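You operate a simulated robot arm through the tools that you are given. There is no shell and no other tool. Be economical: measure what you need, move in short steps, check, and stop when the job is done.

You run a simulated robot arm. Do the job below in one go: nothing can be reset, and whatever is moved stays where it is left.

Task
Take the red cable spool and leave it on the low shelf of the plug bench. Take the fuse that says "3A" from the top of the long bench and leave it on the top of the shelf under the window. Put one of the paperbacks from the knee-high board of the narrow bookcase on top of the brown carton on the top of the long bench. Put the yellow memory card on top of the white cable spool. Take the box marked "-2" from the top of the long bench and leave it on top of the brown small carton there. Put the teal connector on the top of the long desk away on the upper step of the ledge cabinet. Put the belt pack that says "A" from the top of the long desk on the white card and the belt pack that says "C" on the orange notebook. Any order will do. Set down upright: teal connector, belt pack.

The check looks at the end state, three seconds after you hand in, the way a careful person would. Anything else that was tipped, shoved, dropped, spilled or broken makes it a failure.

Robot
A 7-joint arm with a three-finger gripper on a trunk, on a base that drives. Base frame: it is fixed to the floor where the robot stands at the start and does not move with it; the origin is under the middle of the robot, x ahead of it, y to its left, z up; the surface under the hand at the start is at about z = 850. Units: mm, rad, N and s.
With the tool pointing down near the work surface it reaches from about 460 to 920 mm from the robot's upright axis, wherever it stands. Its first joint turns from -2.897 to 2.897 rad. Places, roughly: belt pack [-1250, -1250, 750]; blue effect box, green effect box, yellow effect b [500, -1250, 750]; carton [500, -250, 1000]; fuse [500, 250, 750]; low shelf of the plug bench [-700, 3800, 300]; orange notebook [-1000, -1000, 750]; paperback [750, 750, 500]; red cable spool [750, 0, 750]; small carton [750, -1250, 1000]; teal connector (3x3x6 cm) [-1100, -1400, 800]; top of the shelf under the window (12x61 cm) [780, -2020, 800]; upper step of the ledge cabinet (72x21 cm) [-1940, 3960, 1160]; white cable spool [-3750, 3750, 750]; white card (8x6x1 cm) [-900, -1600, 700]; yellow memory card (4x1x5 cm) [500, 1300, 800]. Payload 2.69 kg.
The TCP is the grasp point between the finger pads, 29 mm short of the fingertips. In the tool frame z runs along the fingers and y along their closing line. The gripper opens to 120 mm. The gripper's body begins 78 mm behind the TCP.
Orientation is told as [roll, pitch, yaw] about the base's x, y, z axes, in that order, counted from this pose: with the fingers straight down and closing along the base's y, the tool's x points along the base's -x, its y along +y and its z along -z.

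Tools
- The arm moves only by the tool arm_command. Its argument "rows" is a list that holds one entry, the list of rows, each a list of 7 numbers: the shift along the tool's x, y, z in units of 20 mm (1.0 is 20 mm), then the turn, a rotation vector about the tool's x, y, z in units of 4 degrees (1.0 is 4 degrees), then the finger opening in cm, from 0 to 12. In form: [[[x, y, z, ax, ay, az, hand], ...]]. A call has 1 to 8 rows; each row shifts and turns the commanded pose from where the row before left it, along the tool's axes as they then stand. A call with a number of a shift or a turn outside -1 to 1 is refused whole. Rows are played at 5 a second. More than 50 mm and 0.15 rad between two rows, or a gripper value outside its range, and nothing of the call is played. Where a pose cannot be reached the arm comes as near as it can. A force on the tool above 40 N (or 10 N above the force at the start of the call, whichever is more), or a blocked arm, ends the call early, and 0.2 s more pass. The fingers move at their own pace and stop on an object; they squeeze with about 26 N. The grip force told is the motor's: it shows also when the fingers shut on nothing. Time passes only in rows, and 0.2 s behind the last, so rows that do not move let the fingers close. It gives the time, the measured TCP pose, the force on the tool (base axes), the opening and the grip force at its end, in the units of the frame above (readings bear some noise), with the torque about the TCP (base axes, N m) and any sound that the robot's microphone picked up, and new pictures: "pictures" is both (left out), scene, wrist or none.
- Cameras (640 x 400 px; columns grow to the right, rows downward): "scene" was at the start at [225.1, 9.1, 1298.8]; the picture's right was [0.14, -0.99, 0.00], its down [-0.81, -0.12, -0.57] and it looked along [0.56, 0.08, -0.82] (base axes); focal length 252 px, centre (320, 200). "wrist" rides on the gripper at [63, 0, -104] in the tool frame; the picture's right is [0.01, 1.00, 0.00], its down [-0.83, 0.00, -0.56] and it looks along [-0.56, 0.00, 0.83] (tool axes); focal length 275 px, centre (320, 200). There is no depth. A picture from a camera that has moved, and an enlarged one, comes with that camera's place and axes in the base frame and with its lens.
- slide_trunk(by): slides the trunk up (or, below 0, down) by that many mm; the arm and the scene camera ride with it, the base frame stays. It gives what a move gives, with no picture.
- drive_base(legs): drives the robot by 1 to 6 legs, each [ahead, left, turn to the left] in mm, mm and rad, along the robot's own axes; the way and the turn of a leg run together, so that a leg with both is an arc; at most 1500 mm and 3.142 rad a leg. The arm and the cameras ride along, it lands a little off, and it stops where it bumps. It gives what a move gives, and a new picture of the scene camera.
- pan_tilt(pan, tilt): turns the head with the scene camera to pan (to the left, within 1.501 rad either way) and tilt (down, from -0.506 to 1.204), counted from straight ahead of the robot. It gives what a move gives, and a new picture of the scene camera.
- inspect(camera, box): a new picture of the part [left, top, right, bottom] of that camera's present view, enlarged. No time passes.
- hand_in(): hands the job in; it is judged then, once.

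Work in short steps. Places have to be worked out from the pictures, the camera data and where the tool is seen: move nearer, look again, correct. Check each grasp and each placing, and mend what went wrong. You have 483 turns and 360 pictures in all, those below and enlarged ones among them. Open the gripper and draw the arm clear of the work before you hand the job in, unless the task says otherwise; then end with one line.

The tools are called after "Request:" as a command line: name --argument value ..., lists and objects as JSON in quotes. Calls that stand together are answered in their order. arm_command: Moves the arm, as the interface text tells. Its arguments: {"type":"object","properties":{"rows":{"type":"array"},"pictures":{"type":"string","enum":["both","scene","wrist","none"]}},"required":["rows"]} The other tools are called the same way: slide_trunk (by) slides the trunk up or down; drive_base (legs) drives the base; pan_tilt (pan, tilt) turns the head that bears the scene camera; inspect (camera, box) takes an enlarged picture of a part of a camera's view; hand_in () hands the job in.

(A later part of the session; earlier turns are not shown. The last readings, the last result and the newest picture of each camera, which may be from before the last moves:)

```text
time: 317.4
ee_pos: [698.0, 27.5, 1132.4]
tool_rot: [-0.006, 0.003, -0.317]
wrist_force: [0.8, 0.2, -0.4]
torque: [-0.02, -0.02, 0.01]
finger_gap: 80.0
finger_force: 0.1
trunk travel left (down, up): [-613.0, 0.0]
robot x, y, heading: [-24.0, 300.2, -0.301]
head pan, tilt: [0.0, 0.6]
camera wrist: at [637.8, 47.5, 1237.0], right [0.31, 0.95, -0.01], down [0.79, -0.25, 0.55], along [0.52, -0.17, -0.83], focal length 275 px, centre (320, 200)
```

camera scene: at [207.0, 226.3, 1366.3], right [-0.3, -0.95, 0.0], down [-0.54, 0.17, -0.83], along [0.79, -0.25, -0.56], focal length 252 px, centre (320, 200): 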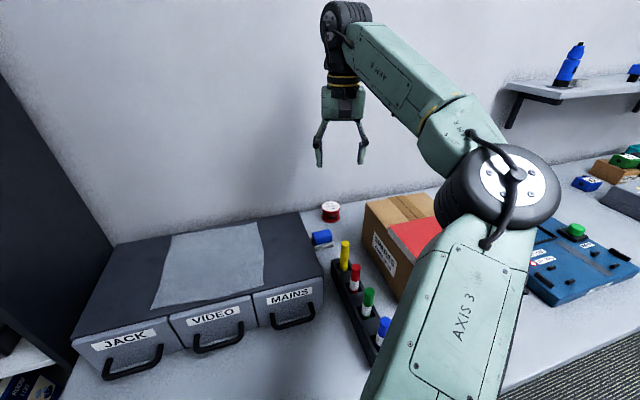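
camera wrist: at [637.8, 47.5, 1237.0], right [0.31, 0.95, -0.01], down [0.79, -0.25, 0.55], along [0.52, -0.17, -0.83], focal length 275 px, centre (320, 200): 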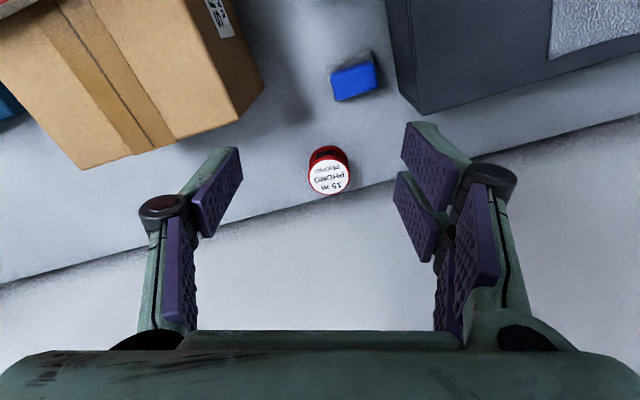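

Spool at ≈(817,0), Ø≈57. Move over it (TCP x≈811) and descend partway.

Request:
arm_command --rows '[[[-1, 0.1, 0, 0, 0, 0, 9], [-1, 0.1, 0.5, 0, 0, 0, 9], [-1, 0.1, 1, 0, 0, 0, 9], [-1, 0.1, 1, 0, 0, 0, 9], [-1, 0.1, 1, 0, 0, 0, 9], [-0.7, 0, 1, 0, 0, 0, 9], [0, 0, 1, 0, 0, 0, 9], [0, 0, 1, 0, 0, 0, 9]]]'

```text
time: 319.2
ee_pos: [807.2, 2.1, 1000.9]
tool_rot: [-0.004, 0.002, -0.319]
wrist_force: [0.3, -0.4, -0.6]
torque: [0.01, -0.05, -0.01]
finger_gap: 89.7
finger_force: 0.1
trunk travel left (down, up): [-613.0, 0.0]
robot x, y, heading: [-25.3, 302.3, -0.299]
head pan, tilt: [0.0, 0.6]
camera scene: at [207.3, 226.4, 1366.3], right [-0.3, -0.95, 0.0], down [-0.54, 0.17, -0.82], along [0.79, -0.25, -0.57], focal length 252 px, centre (320, 200)
camera wrist: at [748.2, 22.2, 1106.1], right [0.31, 0.95, -0.01], down [0.79, -0.25, 0.55], along [0.52, -0.18, -0.83], focal length 275 px, centre (320, 200)
```

scene: 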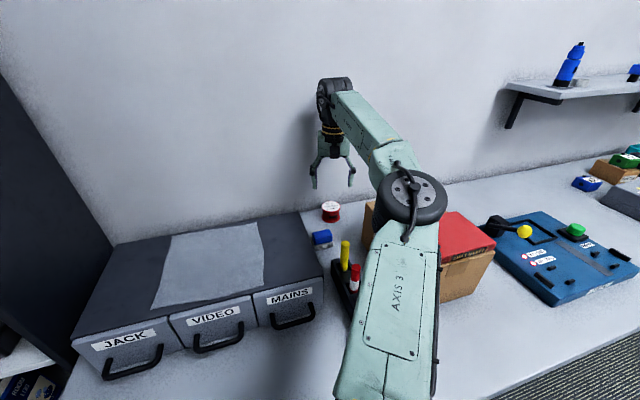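
wrist: 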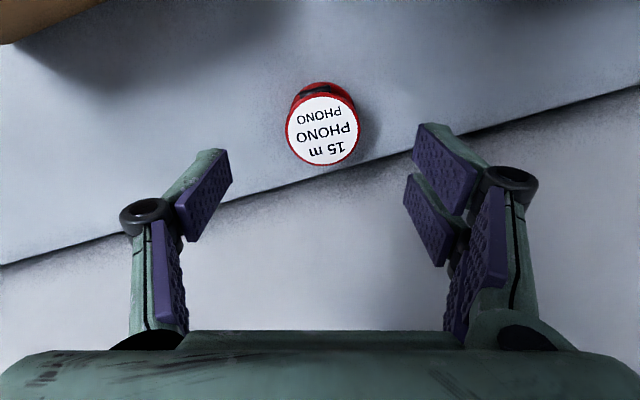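

Aligned; descend the rest, watching for elbow contact.

Request:
arm_command --rows '[[[-0.15, 0, 1, 0, 0, 0, 9], [0, 0, 1, 0, 0, 0, 9], [0, 0, 1, 0, 0, 0, 9]]]' --pictures "scene"

Request:
arm_command --rows '[[[0, 0, 1, 0, 0, 0, 9], [0, 0, 1, 0, 0, 0, 9], [0, 0, 0.8, 0, 0, 0, 9]]]'

```text
time: 320.0
ee_pos: [811.6, 1.2, 941.4]
tool_rot: [-0.005, 0.004, -0.317]
wrist_force: [0.6, 0.5, -0.7]
torque: [0.01, -0.03, 0.01]
finger_gap: 90.0
finger_force: 0.1
trunk travel left (down, up): [-613.0, 0.0]
robot x, y, heading: [-23.3, 302.1, -0.301]
head pan, tilt: [0.0, 0.6]
camera scene: at [207.3, 226.4, 1366.2], right [-0.3, -0.95, 0.0], down [-0.54, 0.17, -0.82], along [0.79, -0.25, -0.57], focal length 252 px, centre (320, 200)
```

scene: 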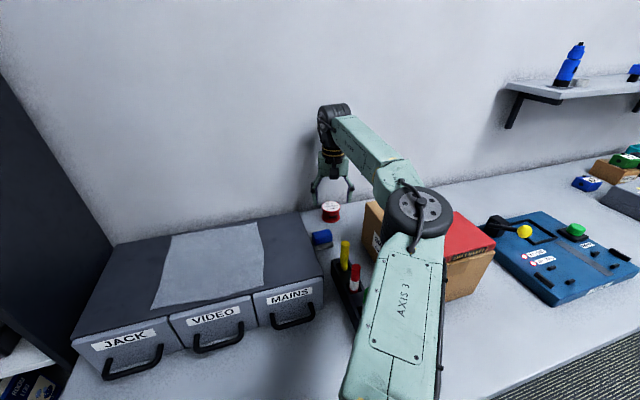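

```text
time: 320.8
ee_pos: [811.0, -1.4, 886.0]
tool_rot: [-0.006, 0.004, -0.318]
wrist_force: [-0.5, -0.2, 0.0]
torque: [0.0, -0.02, 0.01]
finger_gap: 89.9
finger_force: 0.1
trunk travel left (down, up): [-613.0, 0.0]
robot x, y, heading: [-21.5, 300.7, -0.301]
head pan, tilt: [0.0, 0.6]
camera scene: at [207.3, 226.5, 1366.3], right [-0.3, -0.95, 0.0], down [-0.54, 0.17, -0.82], along [0.79, -0.25, -0.57], focal length 252 px, centre (320, 200)
camera wrist: at [751.7, 19.6, 989.6], right [0.31, 0.95, -0.01], down [0.79, -0.25, 0.55], along [0.52, -0.18, -0.83], focal length 275 px, centre (320, 200)
```

scene: 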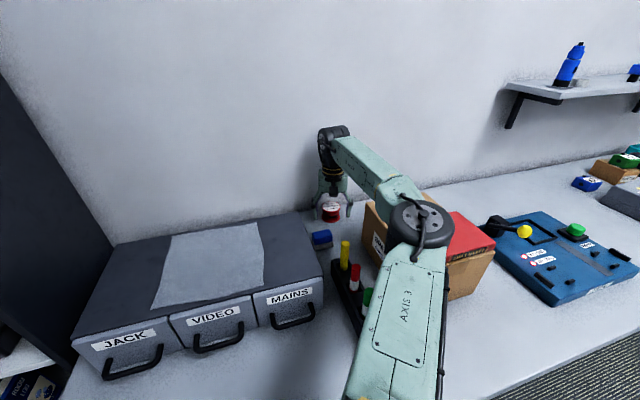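
wrist: 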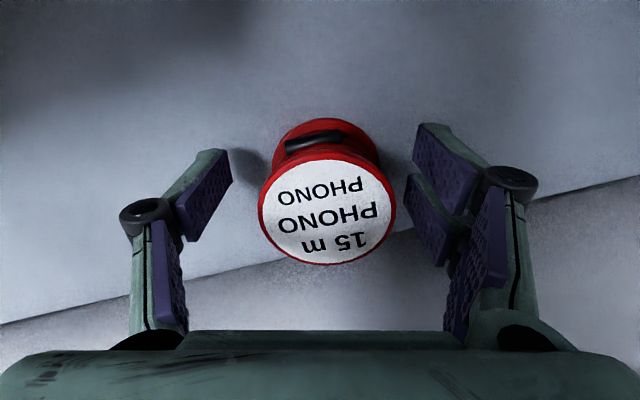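

Spool between the fingers. Close and lift.

Request:
arm_command --rows '[[[0, 0, 0, 0, 0, 0, 4], [0, 0, 0, 0, 0, 0, 4], [0, 0, 0, 0, 0, 0, 4], [0, 0, 0, 0, 0, 0, 4], [0, 0, -0.5, 0, 0, 0, 4], [0, 0, -1, 0, 0, 0, 4], [0, 0, -1, 0, 0, 0, 4], [0, 0, -1, 0, 0, 0, 4]]]' --pictures "wrist"

```text
time: 322.6
ee_pos: [811.0, 0.1, 956.8]
tool_rot: [-0.004, 0.002, -0.319]
wrist_force: [0.1, 0.6, -1.8]
torque: [-0.01, 0.0, 0.0]
finger_gap: 58.4
finger_force: 26.1
trunk travel left (down, up): [-613.0, 0.0]
robot x, y, heading: [-23.1, 300.5, -0.297]
head pan, tilt: [0.0, 0.6]
camera wrist: at [752.4, 19.1, 1061.1], right [0.31, 0.95, -0.01], down [0.79, -0.25, 0.55], along [0.52, -0.17, -0.83], focal length 275 px, centre (320, 200)
```

wrist: 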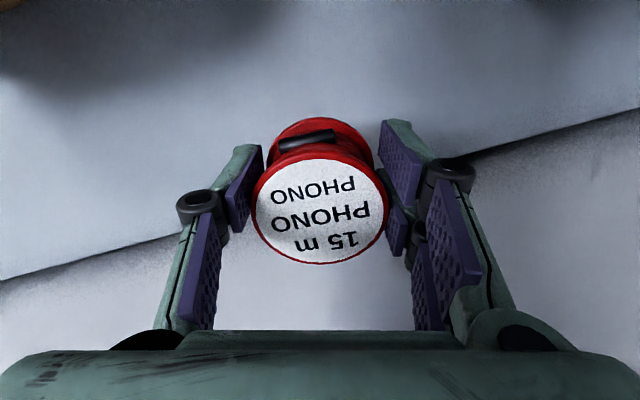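

Held. Raise and retract, then drive back and look left for the way to the plug bench.

Request:
arm_command --rows '[[[0, 0, -1, 0, 0, 0, 4], [0, 0, -1, 0, 0, 0, 4], [0, 0, -1, 0, 0, 0, 4], [0, 0, -1, 0, 0, 0, 4], [0.5, 0, -1, 0, 0, 0, 4], [1, 0, -1, 0, 0, 0, 4], [1, 0, -1, 0, 0, 0, 4], [1, 0, -1, 0, 0, 0, 4]]]' --pictures "none"

Request:
arm_command --rows '[[[1, 0, 0, 0, 0, 0, 4], [1, 0, 0, 0, 0, 0, 4], [1, 0, 0, 0, 0, 0, 4], [1, 0, 0, 0, 0, 0, 4], [1, 0, 0, 0, 0, 0, 4], [1, 0, 0, 0, 0, 0, 4], [1, 0, 0, 0, 0, 0, 4], [1, 0, 0, 0, 0, 0, 4]]]' --pictures "none"

Request:
drive_base --legs '[[-350, 0, 0], [0, 0, 0.3]]'

Request:
pan_tilt --pan 1.45 --tilt 0.35

```text
time: 324.4
ee_pos: [743.0, 24.3, 1116.4]
tool_rot: [-0.005, 0.003, -0.318]
wrist_force: [-0.6, 0.9, -0.5]
torque: [-0.02, 0.01, 0.02]
finger_gap: 58.4
finger_force: 25.9
trunk travel left (down, up): [-613.0, 0.0]
robot x, y, heading: [-23.2, 300.1, -0.301]
head pan, tilt: [0.0, 0.6]
```

```text
time: 326.2
ee_pos: [592.8, 73.2, 1116.8]
tool_rot: [-0.005, 0.003, -0.319]
wrist_force: [0.1, 0.4, -1.4]
torque: [-0.01, -0.02, 0.02]
finger_gap: 58.1
finger_force: 26.4
trunk travel left (down, up): [-613.0, 0.0]
robot x, y, heading: [-25.4, 302.9, -0.302]
head pan, tilt: [0.0, 0.6]
```

```text
time: 329.4
ee_pos: [298.0, 370.2, 1116.9]
tool_rot: [-0.005, 0.002, -0.014]
wrist_force: [-0.7, 0.1, -1.9]
torque: [-0.02, -0.01, -0.01]
finger_gap: 58.3
finger_force: 26.2
trunk travel left (down, up): [-613.0, 0.0]
robot x, y, heading: [-358.7, 407.3, 0.001]
head pan, tilt: [0.0, 0.6]
camera scene: at [-116.5, 403.4, 1366.2], right [0.0, -1.0, 0.0], down [-0.57, 0.0, -0.82], along [0.82, 0.0, -0.57], focal length 252 px, centre (320, 200)
```

scene: 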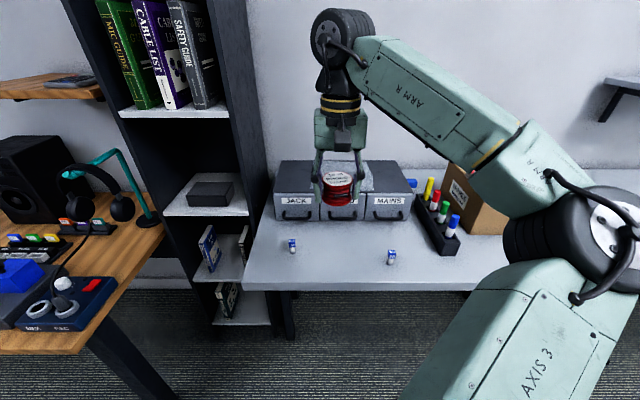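

```text
time: 331.0
ee_pos: [297.9, 371.7, 1117.1]
tool_rot: [-0.004, 0.003, -0.017]
wrist_force: [-0.1, 0.4, -2.1]
torque: [-0.02, 0.01, 0.01]
finger_gap: 58.4
finger_force: 25.9
trunk travel left (down, up): [-613.0, 0.0]
robot x, y, heading: [-360.2, 405.9, 0.002]
head pan, tilt: [1.45, 0.351]
camera scene: at [-193.7, 495.5, 1389.0], right [0.99, -0.12, 0.0], down [-0.04, -0.34, -0.94], along [0.11, 0.93, -0.34], focal length 252 px, centre (320, 200)
```

scene: 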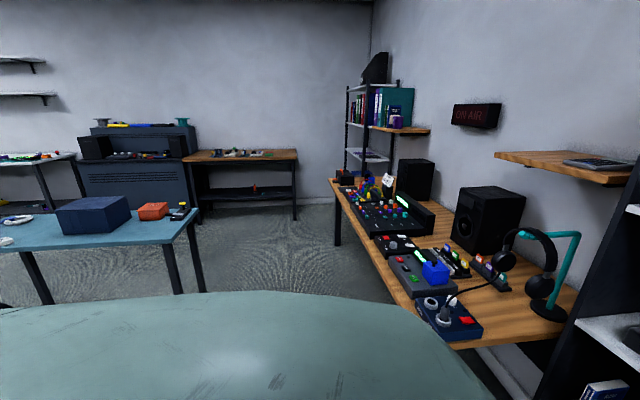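

I see the whole room: the plug bench (wood top with dark low shelf) is at the far end, with a free corridor at x≈-300. Turn left and drive there.

Request:
drive_base --legs '[[0, 0, 1.571], [1400, 0, 0], [750, 0, 0]]'

Request:
pan_tilt --pan 0.2 --tilt 0.55

```text
time: 345.5
ee_pos: [-268.3, 3204.1, 1116.6]
tool_rot: [-0.005, 0.004, 1.527]
wrist_force: [-1.0, 0.3, -1.8]
torque: [0.0, 0.02, 0.0]
finger_gap: 58.3
finger_force: 26.8
trunk travel left (down, up): [-613.0, 0.0]
robot x, y, heading: [-320.4, 2546.1, 1.541]
head pan, tilt: [1.45, 0.351]
camera scene: at [-409.2, 2715.8, 1389.0], right [0.15, 0.99, 0.0], down [0.34, -0.05, -0.94], along [-0.93, 0.14, -0.34], focal length 252 px, centre (320, 200)
```

scene: 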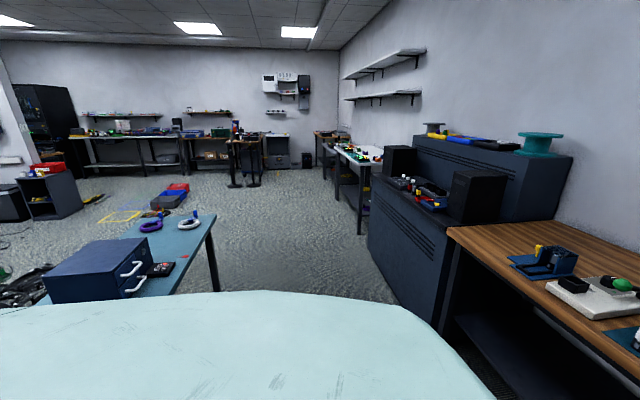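

```text
time: 346.9
ee_pos: [-268.0, 3202.8, 1118.1]
tool_rot: [-0.005, 0.002, 1.527]
wrist_force: [0.3, 0.5, -1.5]
torque: [-0.01, -0.02, -0.02]
finger_gap: 58.5
finger_force: 25.9
trunk travel left (down, up): [-613.0, 0.0]
robot x, y, heading: [-321.3, 2550.0, 1.546]
head pan, tilt: [0.201, 0.55]
camera scene: at [-332.7, 2790.2, 1370.8], right [0.98, 0.17, 0.0], down [0.09, -0.51, -0.85], along [-0.15, 0.84, -0.52], focal length 252 px, centre (320, 200)
```

scene: 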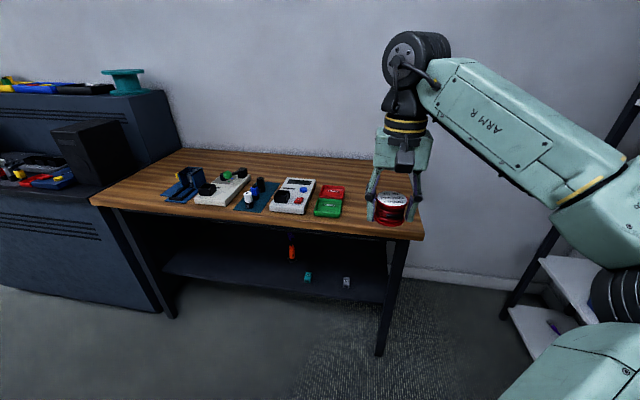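

Plug bench top z≈750 (front y≈3588), low shelf z≈300 recessed under it. I'll first set the spool on the free right end of the top, regrasp it with a tilted hand, then insert it on the low shelf. Drive closer.

Request:
drive_base --legs '[[0, 0, 0.025], [330, 0, 0]]'

Request:
arm_command --rows '[[[-1, 0, 1, 0, 0, 0, 4], [-1, 0, 1, 0, 0, 0, 4], [-1, 0, 1, 0, 0, 0, 4], [-1, 0, 1, 0, 0, 0, 4], [-1, 0, 1, 0, 0, 0, 4], [-1, 0, 1, 0, 0, 0, 4], [-1, 0, 1, 0, 0, 0, 4], [-1, 0, 1, 0, 0, 0, 4]]]' --pictures "none"

Request:
slide_trunk --by -120

Request:
arm_command --rows '[[[0, 0, 0, 0, 0, 0, 4]]]'

```text
time: 349.5
ee_pos: [-285.1, 3531.8, 1116.8]
tool_rot: [-0.004, 0.003, 1.555]
wrist_force: [0.4, 0.0, -1.9]
torque: [-0.01, 0.01, -0.03]
finger_gap: 58.1
finger_force: 26.1
trunk travel left (down, up): [-613.0, 0.0]
robot x, y, heading: [-318.2, 2877.1, 1.567]
head pan, tilt: [0.201, 0.55]
camera scene: at [-338.8, 3117.8, 1370.6], right [0.98, 0.2, 0.0], down [0.1, -0.51, -0.85], along [-0.17, 0.84, -0.52], focal length 252 px, centre (320, 200)
```

scene: 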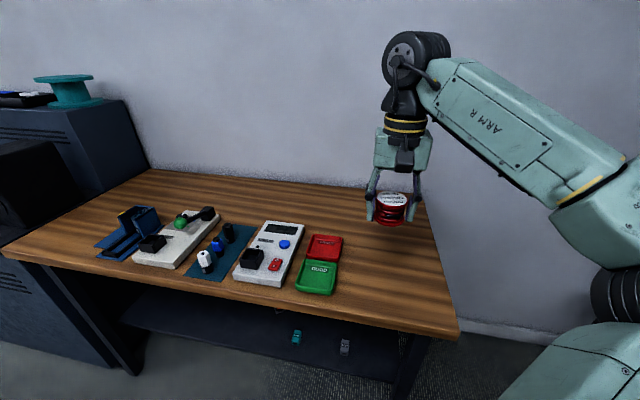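

```text
time: 351.3
ee_pos: [-283.9, 3691.1, 954.7]
tool_rot: [-0.005, 0.004, 1.553]
wrist_force: [1.3, -0.5, -1.1]
torque: [-0.06, -0.02, -0.03]
finger_gap: 58.3
finger_force: 25.7
trunk travel left (down, up): [-613.0, 0.0]
robot x, y, heading: [-317.3, 2871.5, 1.572]
head pan, tilt: [0.201, 0.55]
```

```text
time: 352.4
ee_pos: [-285.3, 3691.0, 876.4]
tool_rot: [-0.003, -0.014, 1.554]
wrist_force: [0.4, -9.2, 17.3]
torque: [-0.53, 0.45, 0.29]
finger_gap: 58.5
finger_force: 25.8
trunk travel left (down, up): [-522.0, 91.0]
robot x, y, heading: [-318.0, 2869.9, 1.571]
head pan, tilt: [0.201, 0.55]
stopped: the force on the tool passed its limit at 67 N (the readings are from after the stop); the commanded pose is now the measured one
```

```text
time: 352.8
ee_pos: [-284.8, 3691.0, 877.8]
tool_rot: [-0.001, -0.014, 1.555]
wrist_force: [-0.5, -11.0, 23.6]
torque: [-0.62, 0.4, 0.15]
finger_gap: 58.8
finger_force: 26.2
trunk travel left (down, up): [-522.0, 91.0]
robot x, y, heading: [-318.7, 2872.0, 1.571]
head pan, tilt: [0.201, 0.55]
camera scene: at [-338.8, 3114.4, 1280.6], right [0.98, 0.2, 0.0], down [0.1, -0.51, -0.85], along [-0.17, 0.84, -0.52], focal length 252 px, centre (320, 200)
camera wrist: at [-285.7, 3625.6, 980.7], right [-1.0, 0.01, 0.0], down [0.01, 0.82, 0.57], along [0.01, 0.57, -0.82], focal length 275 px, centre (320, 200)
```

scene: 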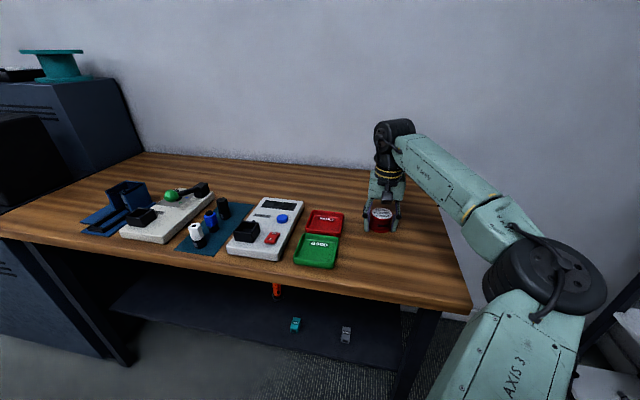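
wrist: 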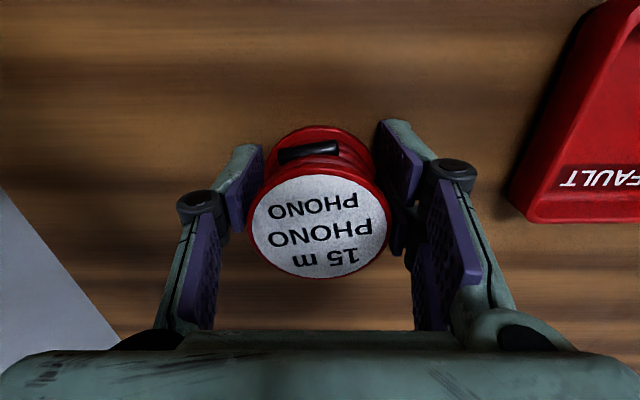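

The top is at z≈841 (contact). Ease up 1–2 mm, release, raise and tilt the hand 50° forward.

Request:
arm_command --rows '[[[0, 0, -0.1, 0, 0, 0, 4], [0, 0, 0, 0, 0, 0, 9], [0, 0, 0, 0, 0, 0, 9], [0, 0, -1, 0, 0, 0, 9], [0, 0, -1, 0, 0, 0, 9], [0, 0, -1, 0, 0, 0, 9], [0, 0, -1, 0, -1, 0, 9], [0, 0, 0, 0, -1, 0, 9]]]' --pictures "none"

Request:
arm_command --rows '[[[0, 0, 0, 0, -1, 0, 9], [0, 0, 0, 0, -1, 0, 9], [0, 0, 0, 0, -1, 0, 9], [0, 0, 0, 0, -1, 0, 9], [0, 0, 0, 0, -1, 0, 9], [0, 0, 0, 0, -1, 0, 9], [0, 0, 0, 0, -1, 0, 9], [0, 0, 0, 0, -1, 0, 9]]]' --pictures "none"

Request:
arm_command --rows '[[[0, 0, 0, 0, -1, 0, 9], [0, 0, 0, 0, -1, 0, 9], [0, 0, 0, 0, -0.5, 0, 9], [0, 0, 0, 0, 0, 0, 9]]]' --pictures "wrist"

```text
time: 354.6
ee_pos: [-284.5, 3691.3, 956.3]
tool_rot: [-0.004, -0.151, 1.556]
wrist_force: [1.3, 0.3, -0.6]
torque: [0.0, 0.02, -0.01]
finger_gap: 89.9
finger_force: 0.1
trunk travel left (down, up): [-522.0, 91.0]
robot x, y, heading: [-319.2, 2875.1, 1.576]
head pan, tilt: [0.201, 0.55]
```

```text
time: 356.4
ee_pos: [-285.5, 3693.3, 957.3]
tool_rot: [-0.004, -0.71, 1.556]
wrist_force: [-0.2, 0.1, 0.2]
torque: [-0.02, 0.0, -0.02]
finger_gap: 90.0
finger_force: 0.1
trunk travel left (down, up): [-522.0, 91.0]
robot x, y, heading: [-319.7, 2872.9, 1.565]
head pan, tilt: [0.201, 0.55]
```

```text
time: 357.4
ee_pos: [-285.1, 3692.3, 955.3]
tool_rot: [-0.006, -0.884, 1.556]
wrist_force: [0.7, 0.5, 0.2]
torque: [0.02, 0.01, -0.01]
finger_gap: 89.9
finger_force: 0.1
trunk travel left (down, up): [-522.0, 91.0]
robot x, y, heading: [-317.9, 2875.2, 1.568]
head pan, tilt: [0.201, 0.55]
camera wrist: at [-286.2, 3570.4, 973.3], right [-1.0, 0.01, -0.01], down [0.0, 0.1, 1.0], along [0.01, 1.0, -0.1], focal length 275 px, centre (320, 200)
```

wrist: 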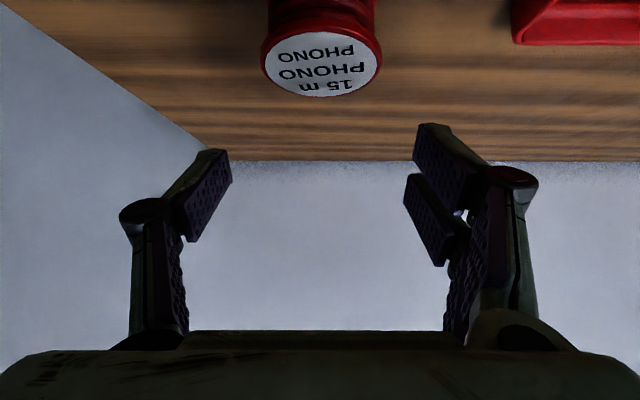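

Request:
arm_command --rows '[[[0.65, 0, 0.53, 0, 0, 0, 9], [0.65, 0, 0.53, 0, 0, 0, 9], [0.65, 0, 0.53, 0, 0, 0, 9], [0.65, 0, 0.53, 0, 0, 0, 9], [0.65, 0, 0.53, 0, 0, 0, 9], [0, 0, 0, 0, 0, 0, 4], [0, 0, 0, 0, 0, 0, 4], [0, 0, 0, 0, 0, 0, 4]]]' --pictures "wrist"

```text
time: 358.9
ee_pos: [-295.4, 3691.1, 883.6]
tool_rot: [0.013, -0.909, 1.563]
wrist_force: [-9.8, -9.5, 25.5]
torque: [-0.09, 0.99, -0.22]
finger_gap: 61.5
finger_force: 10.2
trunk travel left (down, up): [-522.0, 91.0]
robot x, y, heading: [-317.0, 2874.0, 1.575]
head pan, tilt: [0.201, 0.55]
stopped in row 7: the force on the tool passed its limit at 42 N (the readings are from after the stop); the commanded pose is now the measured one
camera wrist: at [-294.1, 3569.4, 897.8], right [-1.0, -0.01, 0.0], down [0.0, 0.07, 1.0], along [-0.01, 1.0, -0.07], focal length 275 px, centre (320, 200)
```

wrist: 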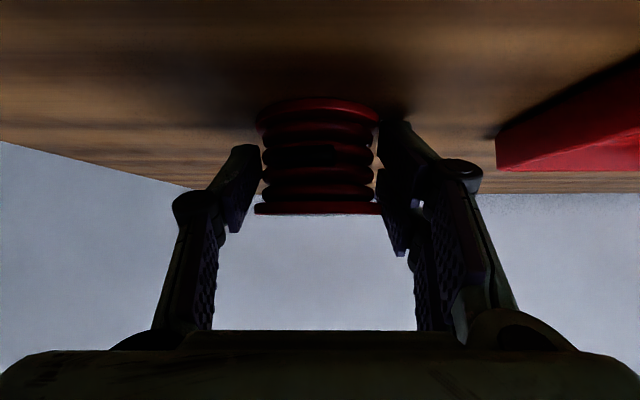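

Request:
arm_command --rows '[[[-0.15, 0, -0.12, 0, 0, 0, 7], [0, 0, 0, 0, 0, 0, 4], [0, 0, 0, 0, 0, 0, 4], [0, 0, 0, 0, 0, 0, 4]]]' --pictures "wrist"

```text
time: 359.9
ee_pos: [-291.0, 3690.5, 883.5]
tool_rot: [0.008, -0.902, 1.559]
wrist_force: [-11.0, -1.7, 19.4]
torque: [0.05, 1.06, 0.21]
finger_gap: 58.6
finger_force: 25.8
trunk travel left (down, up): [-522.0, 91.0]
robot x, y, heading: [-319.5, 2872.8, 1.573]
head pan, tilt: [0.201, 0.55]
camera wrist: at [-291.5, 3569.3, 899.4], right [-1.0, 0.0, 0.0], down [0.0, 0.08, 1.0], along [0.0, 1.0, -0.08], focal length 275 px, centre (320, 200)
```

wrist: 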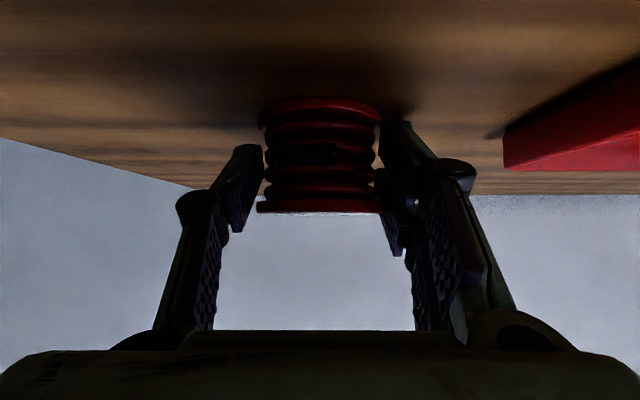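

Request:
arm_command --rows '[[[-0.7, 0, -0.57, 0, 0, 0, 4], [-0.7, 0, -0.57, 0, 0, 0, 4], [-0.7, 0, -0.57, 0, 0, 0, 4], [-0.7, 0, -0.57, 0, 0, 0, 4]]]'

```text
time: 360.9
ee_pos: [-289.2, 3689.6, 951.7]
tool_rot: [0.006, -0.894, 1.558]
wrist_force: [0.2, 0.1, -1.5]
torque: [-0.04, 0.02, 0.01]
finger_gap: 58.2
finger_force: 26.4
trunk travel left (down, up): [-522.0, 91.0]
robot x, y, heading: [-317.9, 2874.8, 1.574]
head pan, tilt: [0.201, 0.55]
camera scene: at [-339.2, 3117.2, 1279.8], right [0.98, 0.2, 0.0], down [0.1, -0.51, -0.85], along [-0.17, 0.84, -0.52], focal length 252 px, centre (320, 200)
camera wrist: at [-289.7, 3569.8, 968.4], right [-1.0, 0.0, 0.0], down [0.0, 0.09, 1.0], along [0.0, 1.0, -0.09], focal length 275 px, centre (320, 200)
```

scene: 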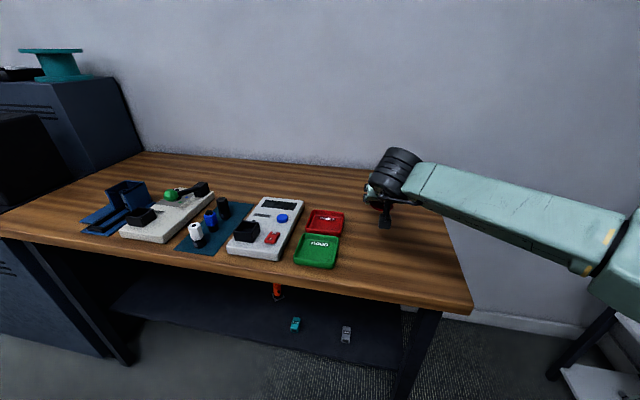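
wrist: 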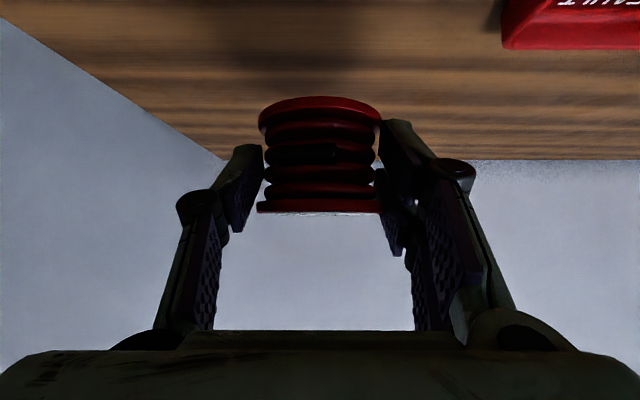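

Held tilted. Back off clear of the bench, shift left to x≈-460 (free spot between the items on the shelf), and test lowering with the arm.

Request:
drive_base --legs '[[-340, 0, 0], [0, 165, 0]]'

Request:
arm_command --rows '[[[0.76, 0, 0.62, 0, 0, 0, 4], [0.76, 0, 0.62, 0, 0, 0, 4], [0.76, 0, 0.62, 0, 0, 0, 4], [0.76, 0, 0.62, 0, 0, 0, 4], [0.76, 0, 0.62, 0, 0, 0, 4], [0.76, 0, 0.62, 0, 0, 0, 4], [0.76, 0, 0.62, 0, 0, 0, 4], [0.76, 0, 0.62, 0, 0, 0, 4]]]' --pictures "none"

Request:
slide_trunk --by -400

Request:
pan_tilt --pan 0.0 --tilt 0.5

```text
time: 364.7
ee_pos: [-454.3, 3349.5, 952.9]
tool_rot: [0.007, -0.895, 1.561]
wrist_force: [0.2, 0.1, -0.7]
torque: [-0.05, -0.02, 0.0]
finger_gap: 58.4
finger_force: 25.6
trunk travel left (down, up): [-522.0, 91.0]
robot x, y, heading: [-479.4, 2529.6, 1.569]
head pan, tilt: [0.201, 0.55]
camera scene: at [-502.7, 2775.7, 1279.8], right [0.98, 0.2, 0.0], down [0.11, -0.51, -0.85], along [-0.17, 0.83, -0.52], focal length 252 px, centre (320, 200)
```

scene: 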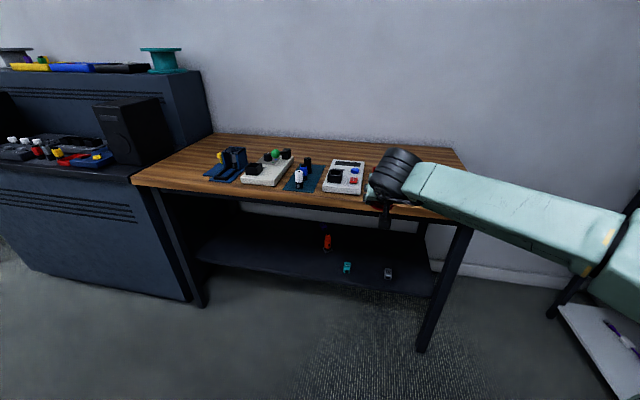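

```text
time: 366.5
ee_pos: [-453.6, 3351.6, 796.9]
tool_rot: [0.007, -0.897, 1.56]
wrist_force: [0.4, 0.5, -1.1]
torque: [-0.01, 0.03, -0.01]
finger_gap: 58.2
finger_force: 26.4
trunk travel left (down, up): [-522.0, 91.0]
robot x, y, heading: [-480.8, 2534.4, 1.571]
head pan, tilt: [0.201, 0.55]
```

```text
time: 370.3
ee_pos: [-453.7, 3350.5, 397.1]
tool_rot: [0.006, -0.895, 1.56]
wrist_force: [-0.6, -0.5, -1.0]
torque: [-0.01, -0.03, -0.01]
finger_gap: 58.3
finger_force: 26.3
trunk travel left (down, up): [-122.0, 491.0]
robot x, y, heading: [-484.4, 2537.9, 1.571]
head pan, tilt: [0.201, 0.55]
```

```text
time: 371.0
ee_pos: [-453.4, 3351.6, 396.0]
tool_rot: [0.007, -0.893, 1.561]
wrist_force: [0.5, 0.6, -0.9]
torque: [-0.01, 0.03, -0.01]
finger_gap: 58.3
finger_force: 26.0
trunk travel left (down, up): [-122.0, 491.0]
robot x, y, heading: [-480.8, 2531.5, 1.575]
head pan, tilt: [0.0, 0.499]
camera scene: at [-484.7, 2778.7, 884.3], right [1.0, 0.0, 0.0], down [0.0, -0.48, -0.88], along [0.0, 0.88, -0.48], focal length 252 px, centre (320, 200)
```

scene: 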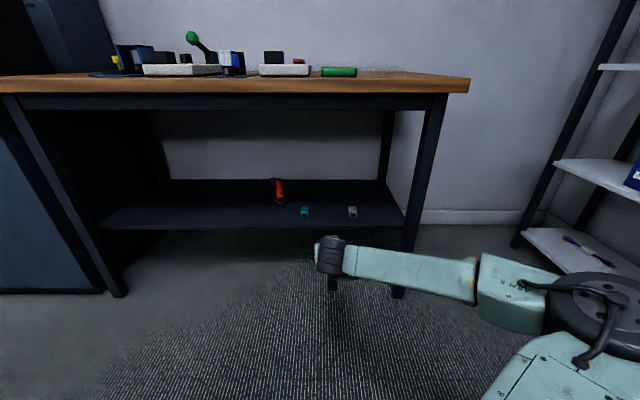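

Shelf front y≈3620, z≈300; items beside at x≈-343 and -555, so x≈-453 fits. Extend the arm 100 mm to pull the elbow in, then drive forward.

Request:
arm_command --rows '[[[-0.63, 0, 0.78, 0, 0, 0, 4], [-0.63, 0, 0.78, 0, 0, 0, 4], [-0.63, 0, 0.78, 0, 0, 0, 4], [-0.63, 0, 0.78, 0, 0, 0, 4], [-0.63, 0, 0.78, 0, 0, 0, 4]]]' --pictures "none"

Request:
drive_base --legs '[[200, 0, 0]]'

```text
time: 372.2
ee_pos: [-452.9, 3452.9, 397.1]
tool_rot: [0.007, -0.897, 1.561]
wrist_force: [-0.6, 0.6, -1.6]
torque: [-0.02, 0.01, 0.0]
finger_gap: 58.3
finger_force: 25.9
trunk travel left (down, up): [-122.0, 491.0]
robot x, y, heading: [-483.7, 2535.4, 1.571]
head pan, tilt: [0.0, 0.499]
```

```text
time: 373.8
ee_pos: [-449.3, 3653.0, 397.7]
tool_rot: [0.006, -0.896, 1.556]
wrist_force: [0.7, 0.6, -1.3]
torque: [-0.03, -0.04, 0.02]
finger_gap: 58.3
finger_force: 26.1
trunk travel left (down, up): [-122.0, 491.0]
robot x, y, heading: [-481.0, 2730.6, 1.57]
head pan, tilt: [0.0, 0.499]
camera scene: at [-484.0, 2979.5, 884.4], right [1.0, 0.0, 0.0], down [0.0, -0.48, -0.88], along [0.0, 0.88, -0.48], focal length 252 px, centre (320, 200)
```

scene: 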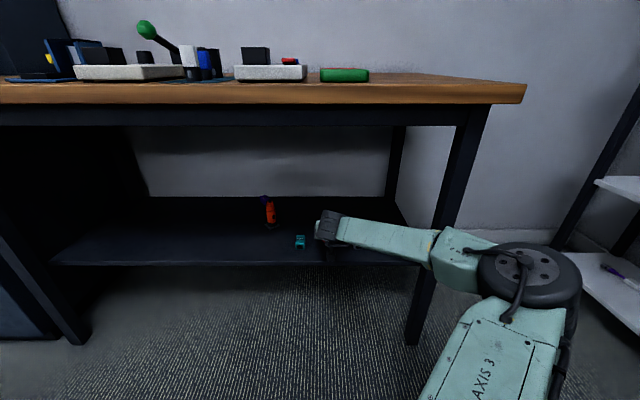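

Request:
drive_base --legs '[[62, 0, 0]]'

Request:
arm_command --rows '[[[0.62, 0, 0.5, 0, 0, 0, 4], [0.62, 0, 0.5, 0, 0, 0, 4], [0.3, 0, 0.25, 0, 0, 0, 4]]]'

```text
time: 374.8
ee_pos: [-450.4, 3715.6, 397.9]
tool_rot: [0.009, -0.894, 1.557]
wrist_force: [0.3, 0.5, -1.6]
torque: [-0.04, 0.01, 0.01]
finger_gap: 58.2
finger_force: 26.4
trunk travel left (down, up): [-122.0, 491.0]
robot x, y, heading: [-480.2, 2796.9, 1.569]
head pan, tilt: [0.0, 0.499]
camera scene: at [-483.6, 3041.6, 884.4], right [1.0, 0.0, 0.0], down [0.0, -0.48, -0.88], along [0.0, 0.88, -0.48], focal length 252 px, centre (320, 200)
```

scene: 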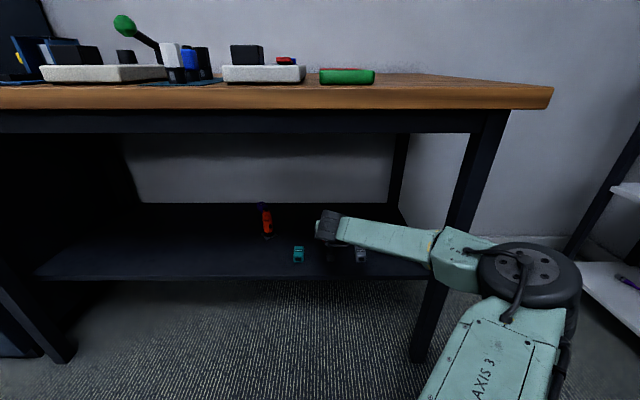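

```text
time: 375.6
ee_pos: [-449.1, 3715.5, 357.5]
tool_rot: [0.007, -0.895, 1.554]
wrist_force: [-0.5, -0.2, -1.5]
torque: [-0.01, 0.0, 0.0]
finger_gap: 58.2
finger_force: 26.0
trunk travel left (down, up): [-122.0, 491.0]
robot x, y, heading: [-480.1, 2794.4, 1.565]
head pan, tilt: [0.0, 0.499]
camera scene: at [-483.6, 3041.6, 884.4], right [1.0, 0.0, 0.0], down [0.0, -0.48, -0.88], along [0.0, 0.88, -0.48], focal length 252 px, centre (320, 200)
camera wrist: at [-449.5, 3594.7, 373.4], right [-1.0, 0.01, 0.0], down [0.0, 0.09, 1.0], along [0.01, 1.0, -0.09], focal length 275 px, centre (320, 200)
```

scene: 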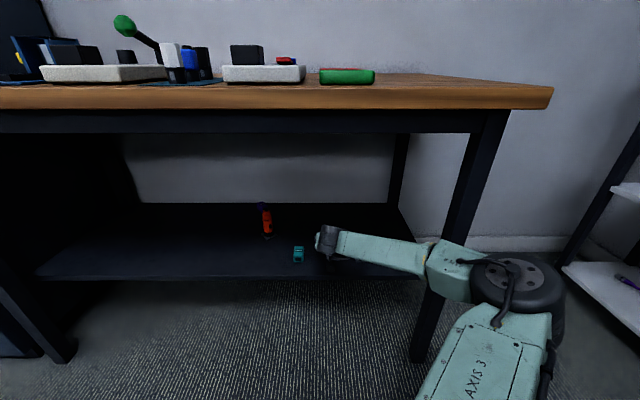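
wrist: 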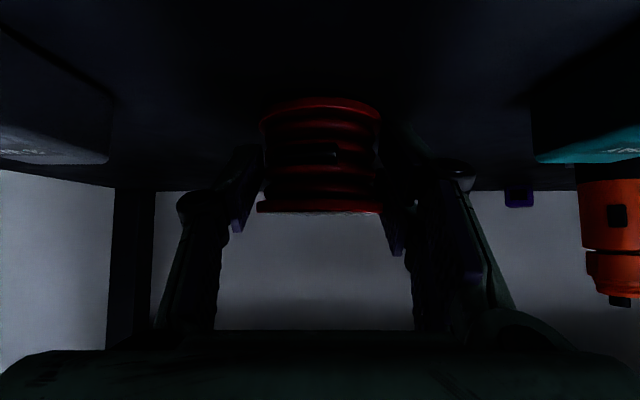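

About 15 mm above the shelf. Lower gently to contact.

Request:
arm_command --rows '[[[0.2, 0, 0.16, 0, 0, 0, 4], [0.15, 0, 0.12, 0, 0, 0, 4], [0.1, 0, 0.08, 0, 0, 0, 4], [0.05, 0, 0.04, 0, 0, 0, 4]]]' --pictures "none"

```text
time: 376.6
ee_pos: [-450.2, 3717.2, 353.6]
tool_rot: [0.009, -0.908, 1.556]
wrist_force: [1.2, -4.6, 16.2]
torque: [-0.24, 0.14, 0.09]
finger_gap: 58.1
finger_force: 25.9
trunk travel left (down, up): [-122.0, 491.0]
robot x, y, heading: [-481.8, 2795.7, 1.566]
head pan, tilt: [0.0, 0.499]
stopped in row 4: the force on the tool passed its limit at 41 N (the readings are from after the stop); the commanded pose is now the measured one
```

Contact (shelf ≈311). Release and withdraw backwards.

Request:
arm_command --rows '[[[-0.08, 0, -0.06, 0, 0, 0, 4], [0, 0, 0, 0, 0, 0, 8], [0, 0, 0, 0, 0, 0, 8.5], [0.5, 0, -0.85, 0, 0, 0, 8.5], [0.5, 0, -0.85, 0, 0, 0, 8.5], [0.5, 0, -0.85, 0, 0, 0, 8.5], [0.5, 0, -0.85, 0, 0, 0, 8.5]]]' --pictures "wrist"

```text
time: 378.2
ee_pos: [-449.0, 3638.0, 361.8]
tool_rot: [0.007, -0.904, 1.555]
wrist_force: [-0.2, -0.1, 0.4]
torque: [0.01, -0.02, 0.03]
finger_gap: 84.8
finger_force: 0.0
trunk travel left (down, up): [-122.0, 491.0]
robot x, y, heading: [-481.5, 2795.0, 1.573]
head pan, tilt: [0.0, 0.499]
camera wrist: at [-450.2, 3517.1, 376.8], right [-1.0, 0.01, 0.0], down [0.0, 0.08, 1.0], along [0.01, 1.0, -0.08], focal length 275 px, centre (320, 200)
```

wrist: 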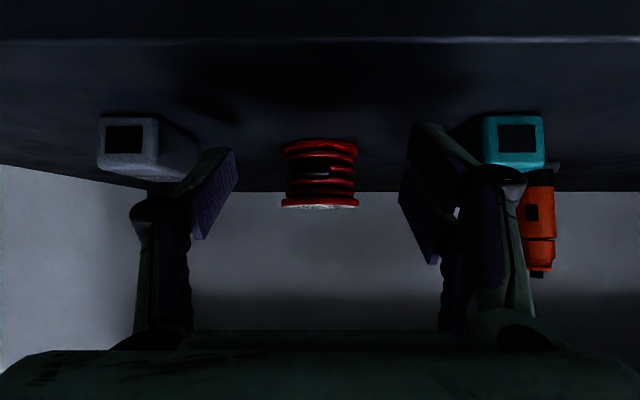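

Spool stands on the low shelf. Back out, raise the trunk, level the hand to vertical.

Request:
drive_base --legs '[[-300, 0, 0]]'

Request:
slide_trunk --by 400

Request:
slide_trunk --by 91

Request:
arm_command --rows '[[[0, 0, -1, 0, 1, 0, 6], [0, 0, -1, 0, 1, 0, 6], [0, 0, -1, 0, 1, 0, 6], [0, 0, -1, 0, 1, 0, 6], [0, 0, -1, 0, 1, 0, 6], [0, 0, -1, 0, 1, 0, 6], [0, 0, -1, 0, 1, 0, 6], [0, 0, -1, 0, 1, 0, 6]]]' --pictures "none"

Request:
arm_command --rows '[[[0.5, 0, -1, 0, 1, 0, 6], [0.5, 0, -1, 0, 1, 0, 6], [0.5, 0, -1, 0, 1, 0, 6], [0, 0, 0, 0, 1, 0, 6], [0, 0, 0, 0, 0.95, 0, 6]]]' --pictures "none"

Request:
drive_base --legs '[[0, 0, -1.571], [170, 0, 0], [0, -1100, 0]]'

Request:
pan_tilt --pan 0.15 --tilt 0.75

```text
time: 380.3
ee_pos: [-453.2, 3339.8, 361.6]
tool_rot: [0.006, -0.901, 1.556]
wrist_force: [1.0, -0.1, 0.2]
torque: [0.0, -0.05, 0.01]
finger_gap: 84.8
finger_force: 0.0
trunk travel left (down, up): [-122.0, 491.0]
robot x, y, heading: [-481.8, 2494.4, 1.569]
head pan, tilt: [0.0, 0.499]
camera scene: at [-484.3, 2742.5, 884.4], right [1.0, 0.0, 0.0], down [0.0, -0.48, -0.88], along [0.0, 0.88, -0.48], focal length 252 px, centre (320, 200)
```

scene: 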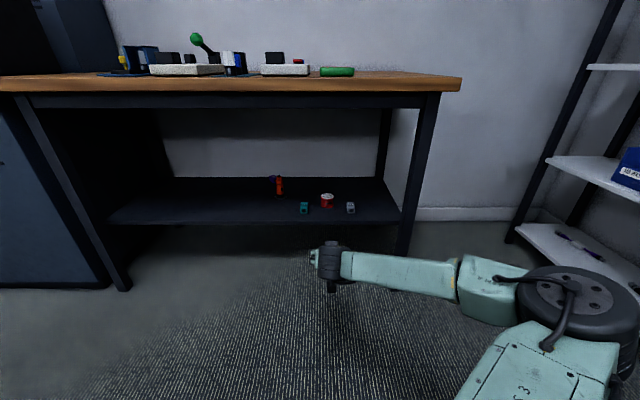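

```text
time: 384.1
ee_pos: [-452.1, 3340.0, 761.3]
tool_rot: [0.005, -0.903, 1.558]
wrist_force: [0.2, 0.3, 0.1]
torque: [0.0, -0.02, 0.0]
finger_gap: 84.8
finger_force: 0.1
trunk travel left (down, up): [-522.0, 91.0]
robot x, y, heading: [-482.1, 2496.2, 1.567]
head pan, tilt: [0.0, 0.499]
```

```text
time: 385.4
ee_pos: [-450.8, 3340.7, 851.9]
tool_rot: [0.007, -0.902, 1.556]
wrist_force: [-0.8, 1.4, 0.0]
torque: [-0.03, 0.0, 0.0]
finger_gap: 85.0
finger_force: 0.0
trunk travel left (down, up): [-613.0, 0.0]
robot x, y, heading: [-483.4, 2494.9, 1.569]
head pan, tilt: [0.0, 0.499]
```

```text
time: 387.2
ee_pos: [-451.9, 3242.5, 976.3]
tool_rot: [0.007, -0.343, 1.561]
wrist_force: [-0.5, 0.6, -0.5]
torque: [-0.04, -0.03, 0.0]
finger_gap: 60.1
finger_force: 0.1
trunk travel left (down, up): [-613.0, 0.0]
robot x, y, heading: [-479.5, 2498.7, 1.567]
head pan, tilt: [0.0, 0.499]
```

```text
time: 388.4
ee_pos: [-451.7, 3197.9, 1026.4]
tool_rot: [0.003, 0.003, 1.561]
wrist_force: [0.6, -0.3, 0.1]
torque: [0.0, -0.02, 0.05]
finger_gap: 60.2
finger_force: 0.0
trunk travel left (down, up): [-613.0, 0.0]
robot x, y, heading: [-483.6, 2497.4, 1.567]
head pan, tilt: [0.0, 0.499]
```

```text
time: 402.3
ee_pos: [414.2, 1367.1, 1026.0]
tool_rot: [0.005, 0.002, 0.02]
wrist_force: [0.7, 0.3, 0.0]
torque: [-0.01, 0.0, -0.03]
finger_gap: 59.9
finger_force: 0.1
trunk travel left (down, up): [-613.0, 0.0]
robot x, y, heading: [-289.2, 1375.4, 0.03]
head pan, tilt: [0.0, 0.499]
camera scene: at [-43.1, 1382.5, 1375.4], right [0.03, -1.0, 0.0], down [-0.48, -0.01, -0.88], along [0.88, 0.03, -0.48], focal length 252 px, centre (320, 200)
```

scene: 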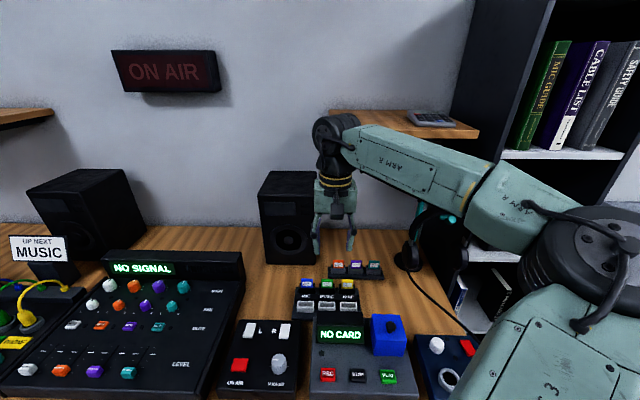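

```text
time: 403.1
ee_pos: [413.6, 1367.8, 1027.2]
tool_rot: [0.004, 0.002, 0.021]
wrist_force: [-1.3, -0.2, 0.2]
torque: [0.01, 0.02, 0.02]
finger_gap: 59.9
finger_force: 0.0
trunk travel left (down, up): [-613.0, 0.0]
robot x, y, heading: [-288.6, 1379.2, 0.025]
head pan, tilt: [0.15, 0.75]
camera scene: at [-52.5, 1394.7, 1353.5], right [0.18, -0.98, 0.0], down [-0.67, -0.12, -0.73], along [0.72, 0.13, -0.68], focal length 252 px, centre (320, 200)
```

scene: 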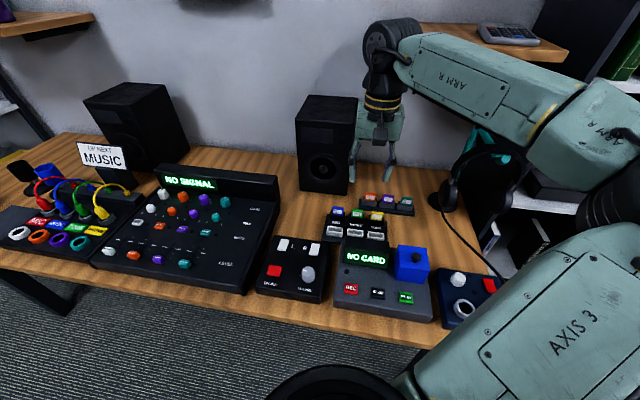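

I see card racks behind the "NO CARD" unit. Zoom in.

Request:
inspect --camera "scene" --box '[310, 180, 430, 255]'

Request:
arm_command --rows '[[[0, 0, 0, 0, 0, 0, 6]]]' --pictures "wrist"

```text
5.33 times, centred on (370, 218) of scene
camera zoom: at [-52.5, 1394.7, 1353.5], right [0.18, -0.98, 0.0], down [-0.67, -0.12, -0.73], along [0.72, 0.13, -0.68], focal length 1342 px, centre (53, 107)
```

zoom: 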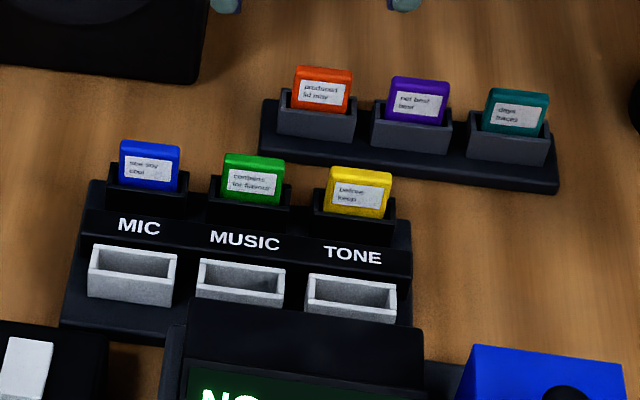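

```text
time: 403.5
ee_pos: [413.2, 1367.1, 1026.9]
tool_rot: [0.003, 0.002, 0.021]
wrist_force: [0.0, 0.5, -0.3]
torque: [-0.01, 0.0, -0.01]
finger_gap: 60.4
finger_force: 0.0
trunk travel left (down, up): [-613.0, 0.0]
robot x, y, heading: [-290.7, 1380.8, 0.027]
head pan, tilt: [0.15, 0.75]
camera wrist: at [351.0, 1364.4, 1131.3], right [-0.03, 1.0, 0.0], down [0.83, 0.02, 0.55], along [0.55, 0.02, -0.83], focal length 275 px, centre (320, 200)
```

wrist: 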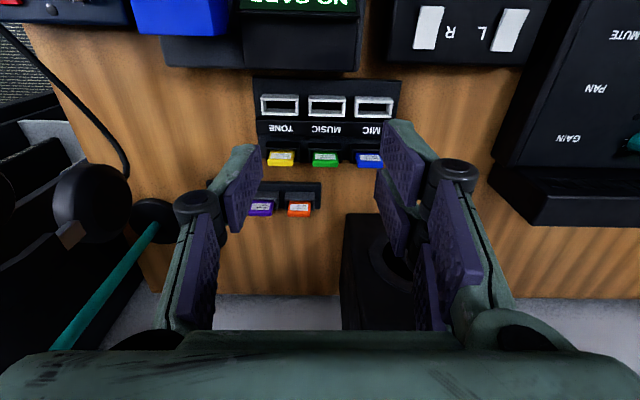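

Yellow card: top at ≈(505,1318,801), the end one of its rack; ~59 mm pitch to the green one. I'll grip it across its 40 mm width. Move above and look closely.

Request:
arm_command --rows '[[[-0.9, -0.6, 1, 0, 0, 0, 4.8], [-0.9, -0.6, 1, 0, 0, 0, 4.8], [-0.9, -0.6, 1, 0, 0, 0, 4.8], [-0.9, -0.6, 1, 0, 0, 0, 4.8], [-0.9, 0, 1, 0, 0, 0, 4.8], [0, 0, 1, 0, 0, 0, 4.8]]]' --pictures "none"

Request:
inspect --camera "wrist" --box '[220, 60, 420, 240]'

```text
time: 404.9
ee_pos: [504.1, 1321.4, 906.6]
tool_rot: [0.005, 0.002, 0.019]
wrist_force: [0.0, 0.5, 0.2]
torque: [0.03, 0.0, -0.01]
finger_gap: 47.8
finger_force: 0.1
trunk travel left (down, up): [-613.0, 0.0]
robot x, y, heading: [-290.4, 1378.4, 0.03]
head pan, tilt: [0.15, 0.75]
```

```text
2.22 times, centred on (320, 150) of wrist
camera zoom: at [441.9, 1317.7, 1010.7], right [-0.03, 1.0, 0.0], down [0.83, 0.02, 0.56], along [0.55, 0.02, -0.83], focal length 612 px, centre (320, 311)
```

zoom: 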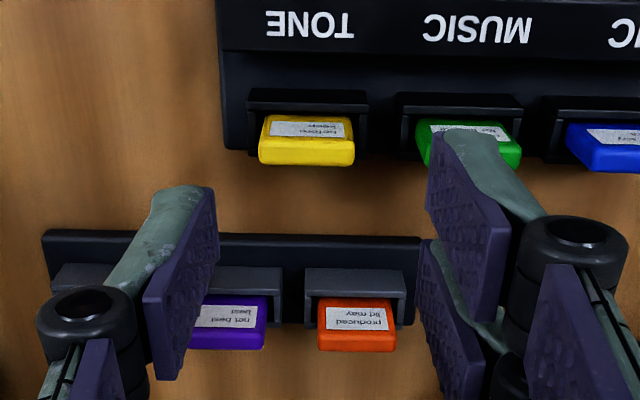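

Move slightly forward/right and go down 45 mm for a closer look.

Request:
arm_command --rows '[[[-0.6, -0.25, 1, 0, 0, 0, 4.8], [0, 0, 1, 0, 0, 0, 4.8], [0, 0, 0.3, 0, 0, 0, 4.8]]]' --pictures "wrist"

```text
time: 405.7
ee_pos: [516.6, 1317.7, 860.9]
tool_rot: [0.004, 0.002, 0.021]
wrist_force: [0.0, 0.1, 0.1]
torque: [0.01, 0.01, -0.03]
finger_gap: 48.0
finger_force: 0.0
trunk travel left (down, up): [-613.0, 0.0]
robot x, y, heading: [-287.7, 1379.8, 0.03]
head pan, tilt: [0.15, 0.75]
camera wrist: at [454.2, 1313.9, 964.7], right [-0.03, 1.0, 0.0], down [0.83, 0.02, 0.56], along [0.55, 0.02, -0.83], focal length 275 px, centre (320, 200)
```

wrist: 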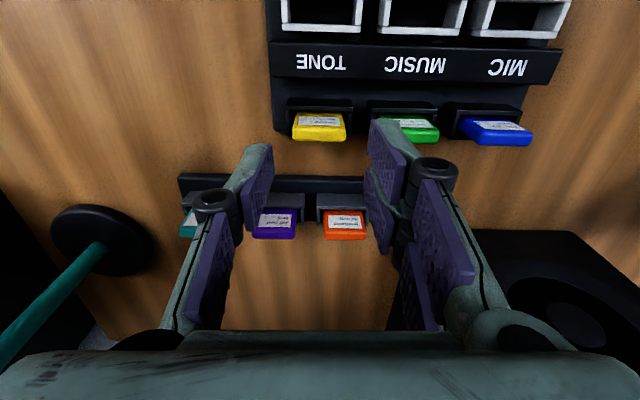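

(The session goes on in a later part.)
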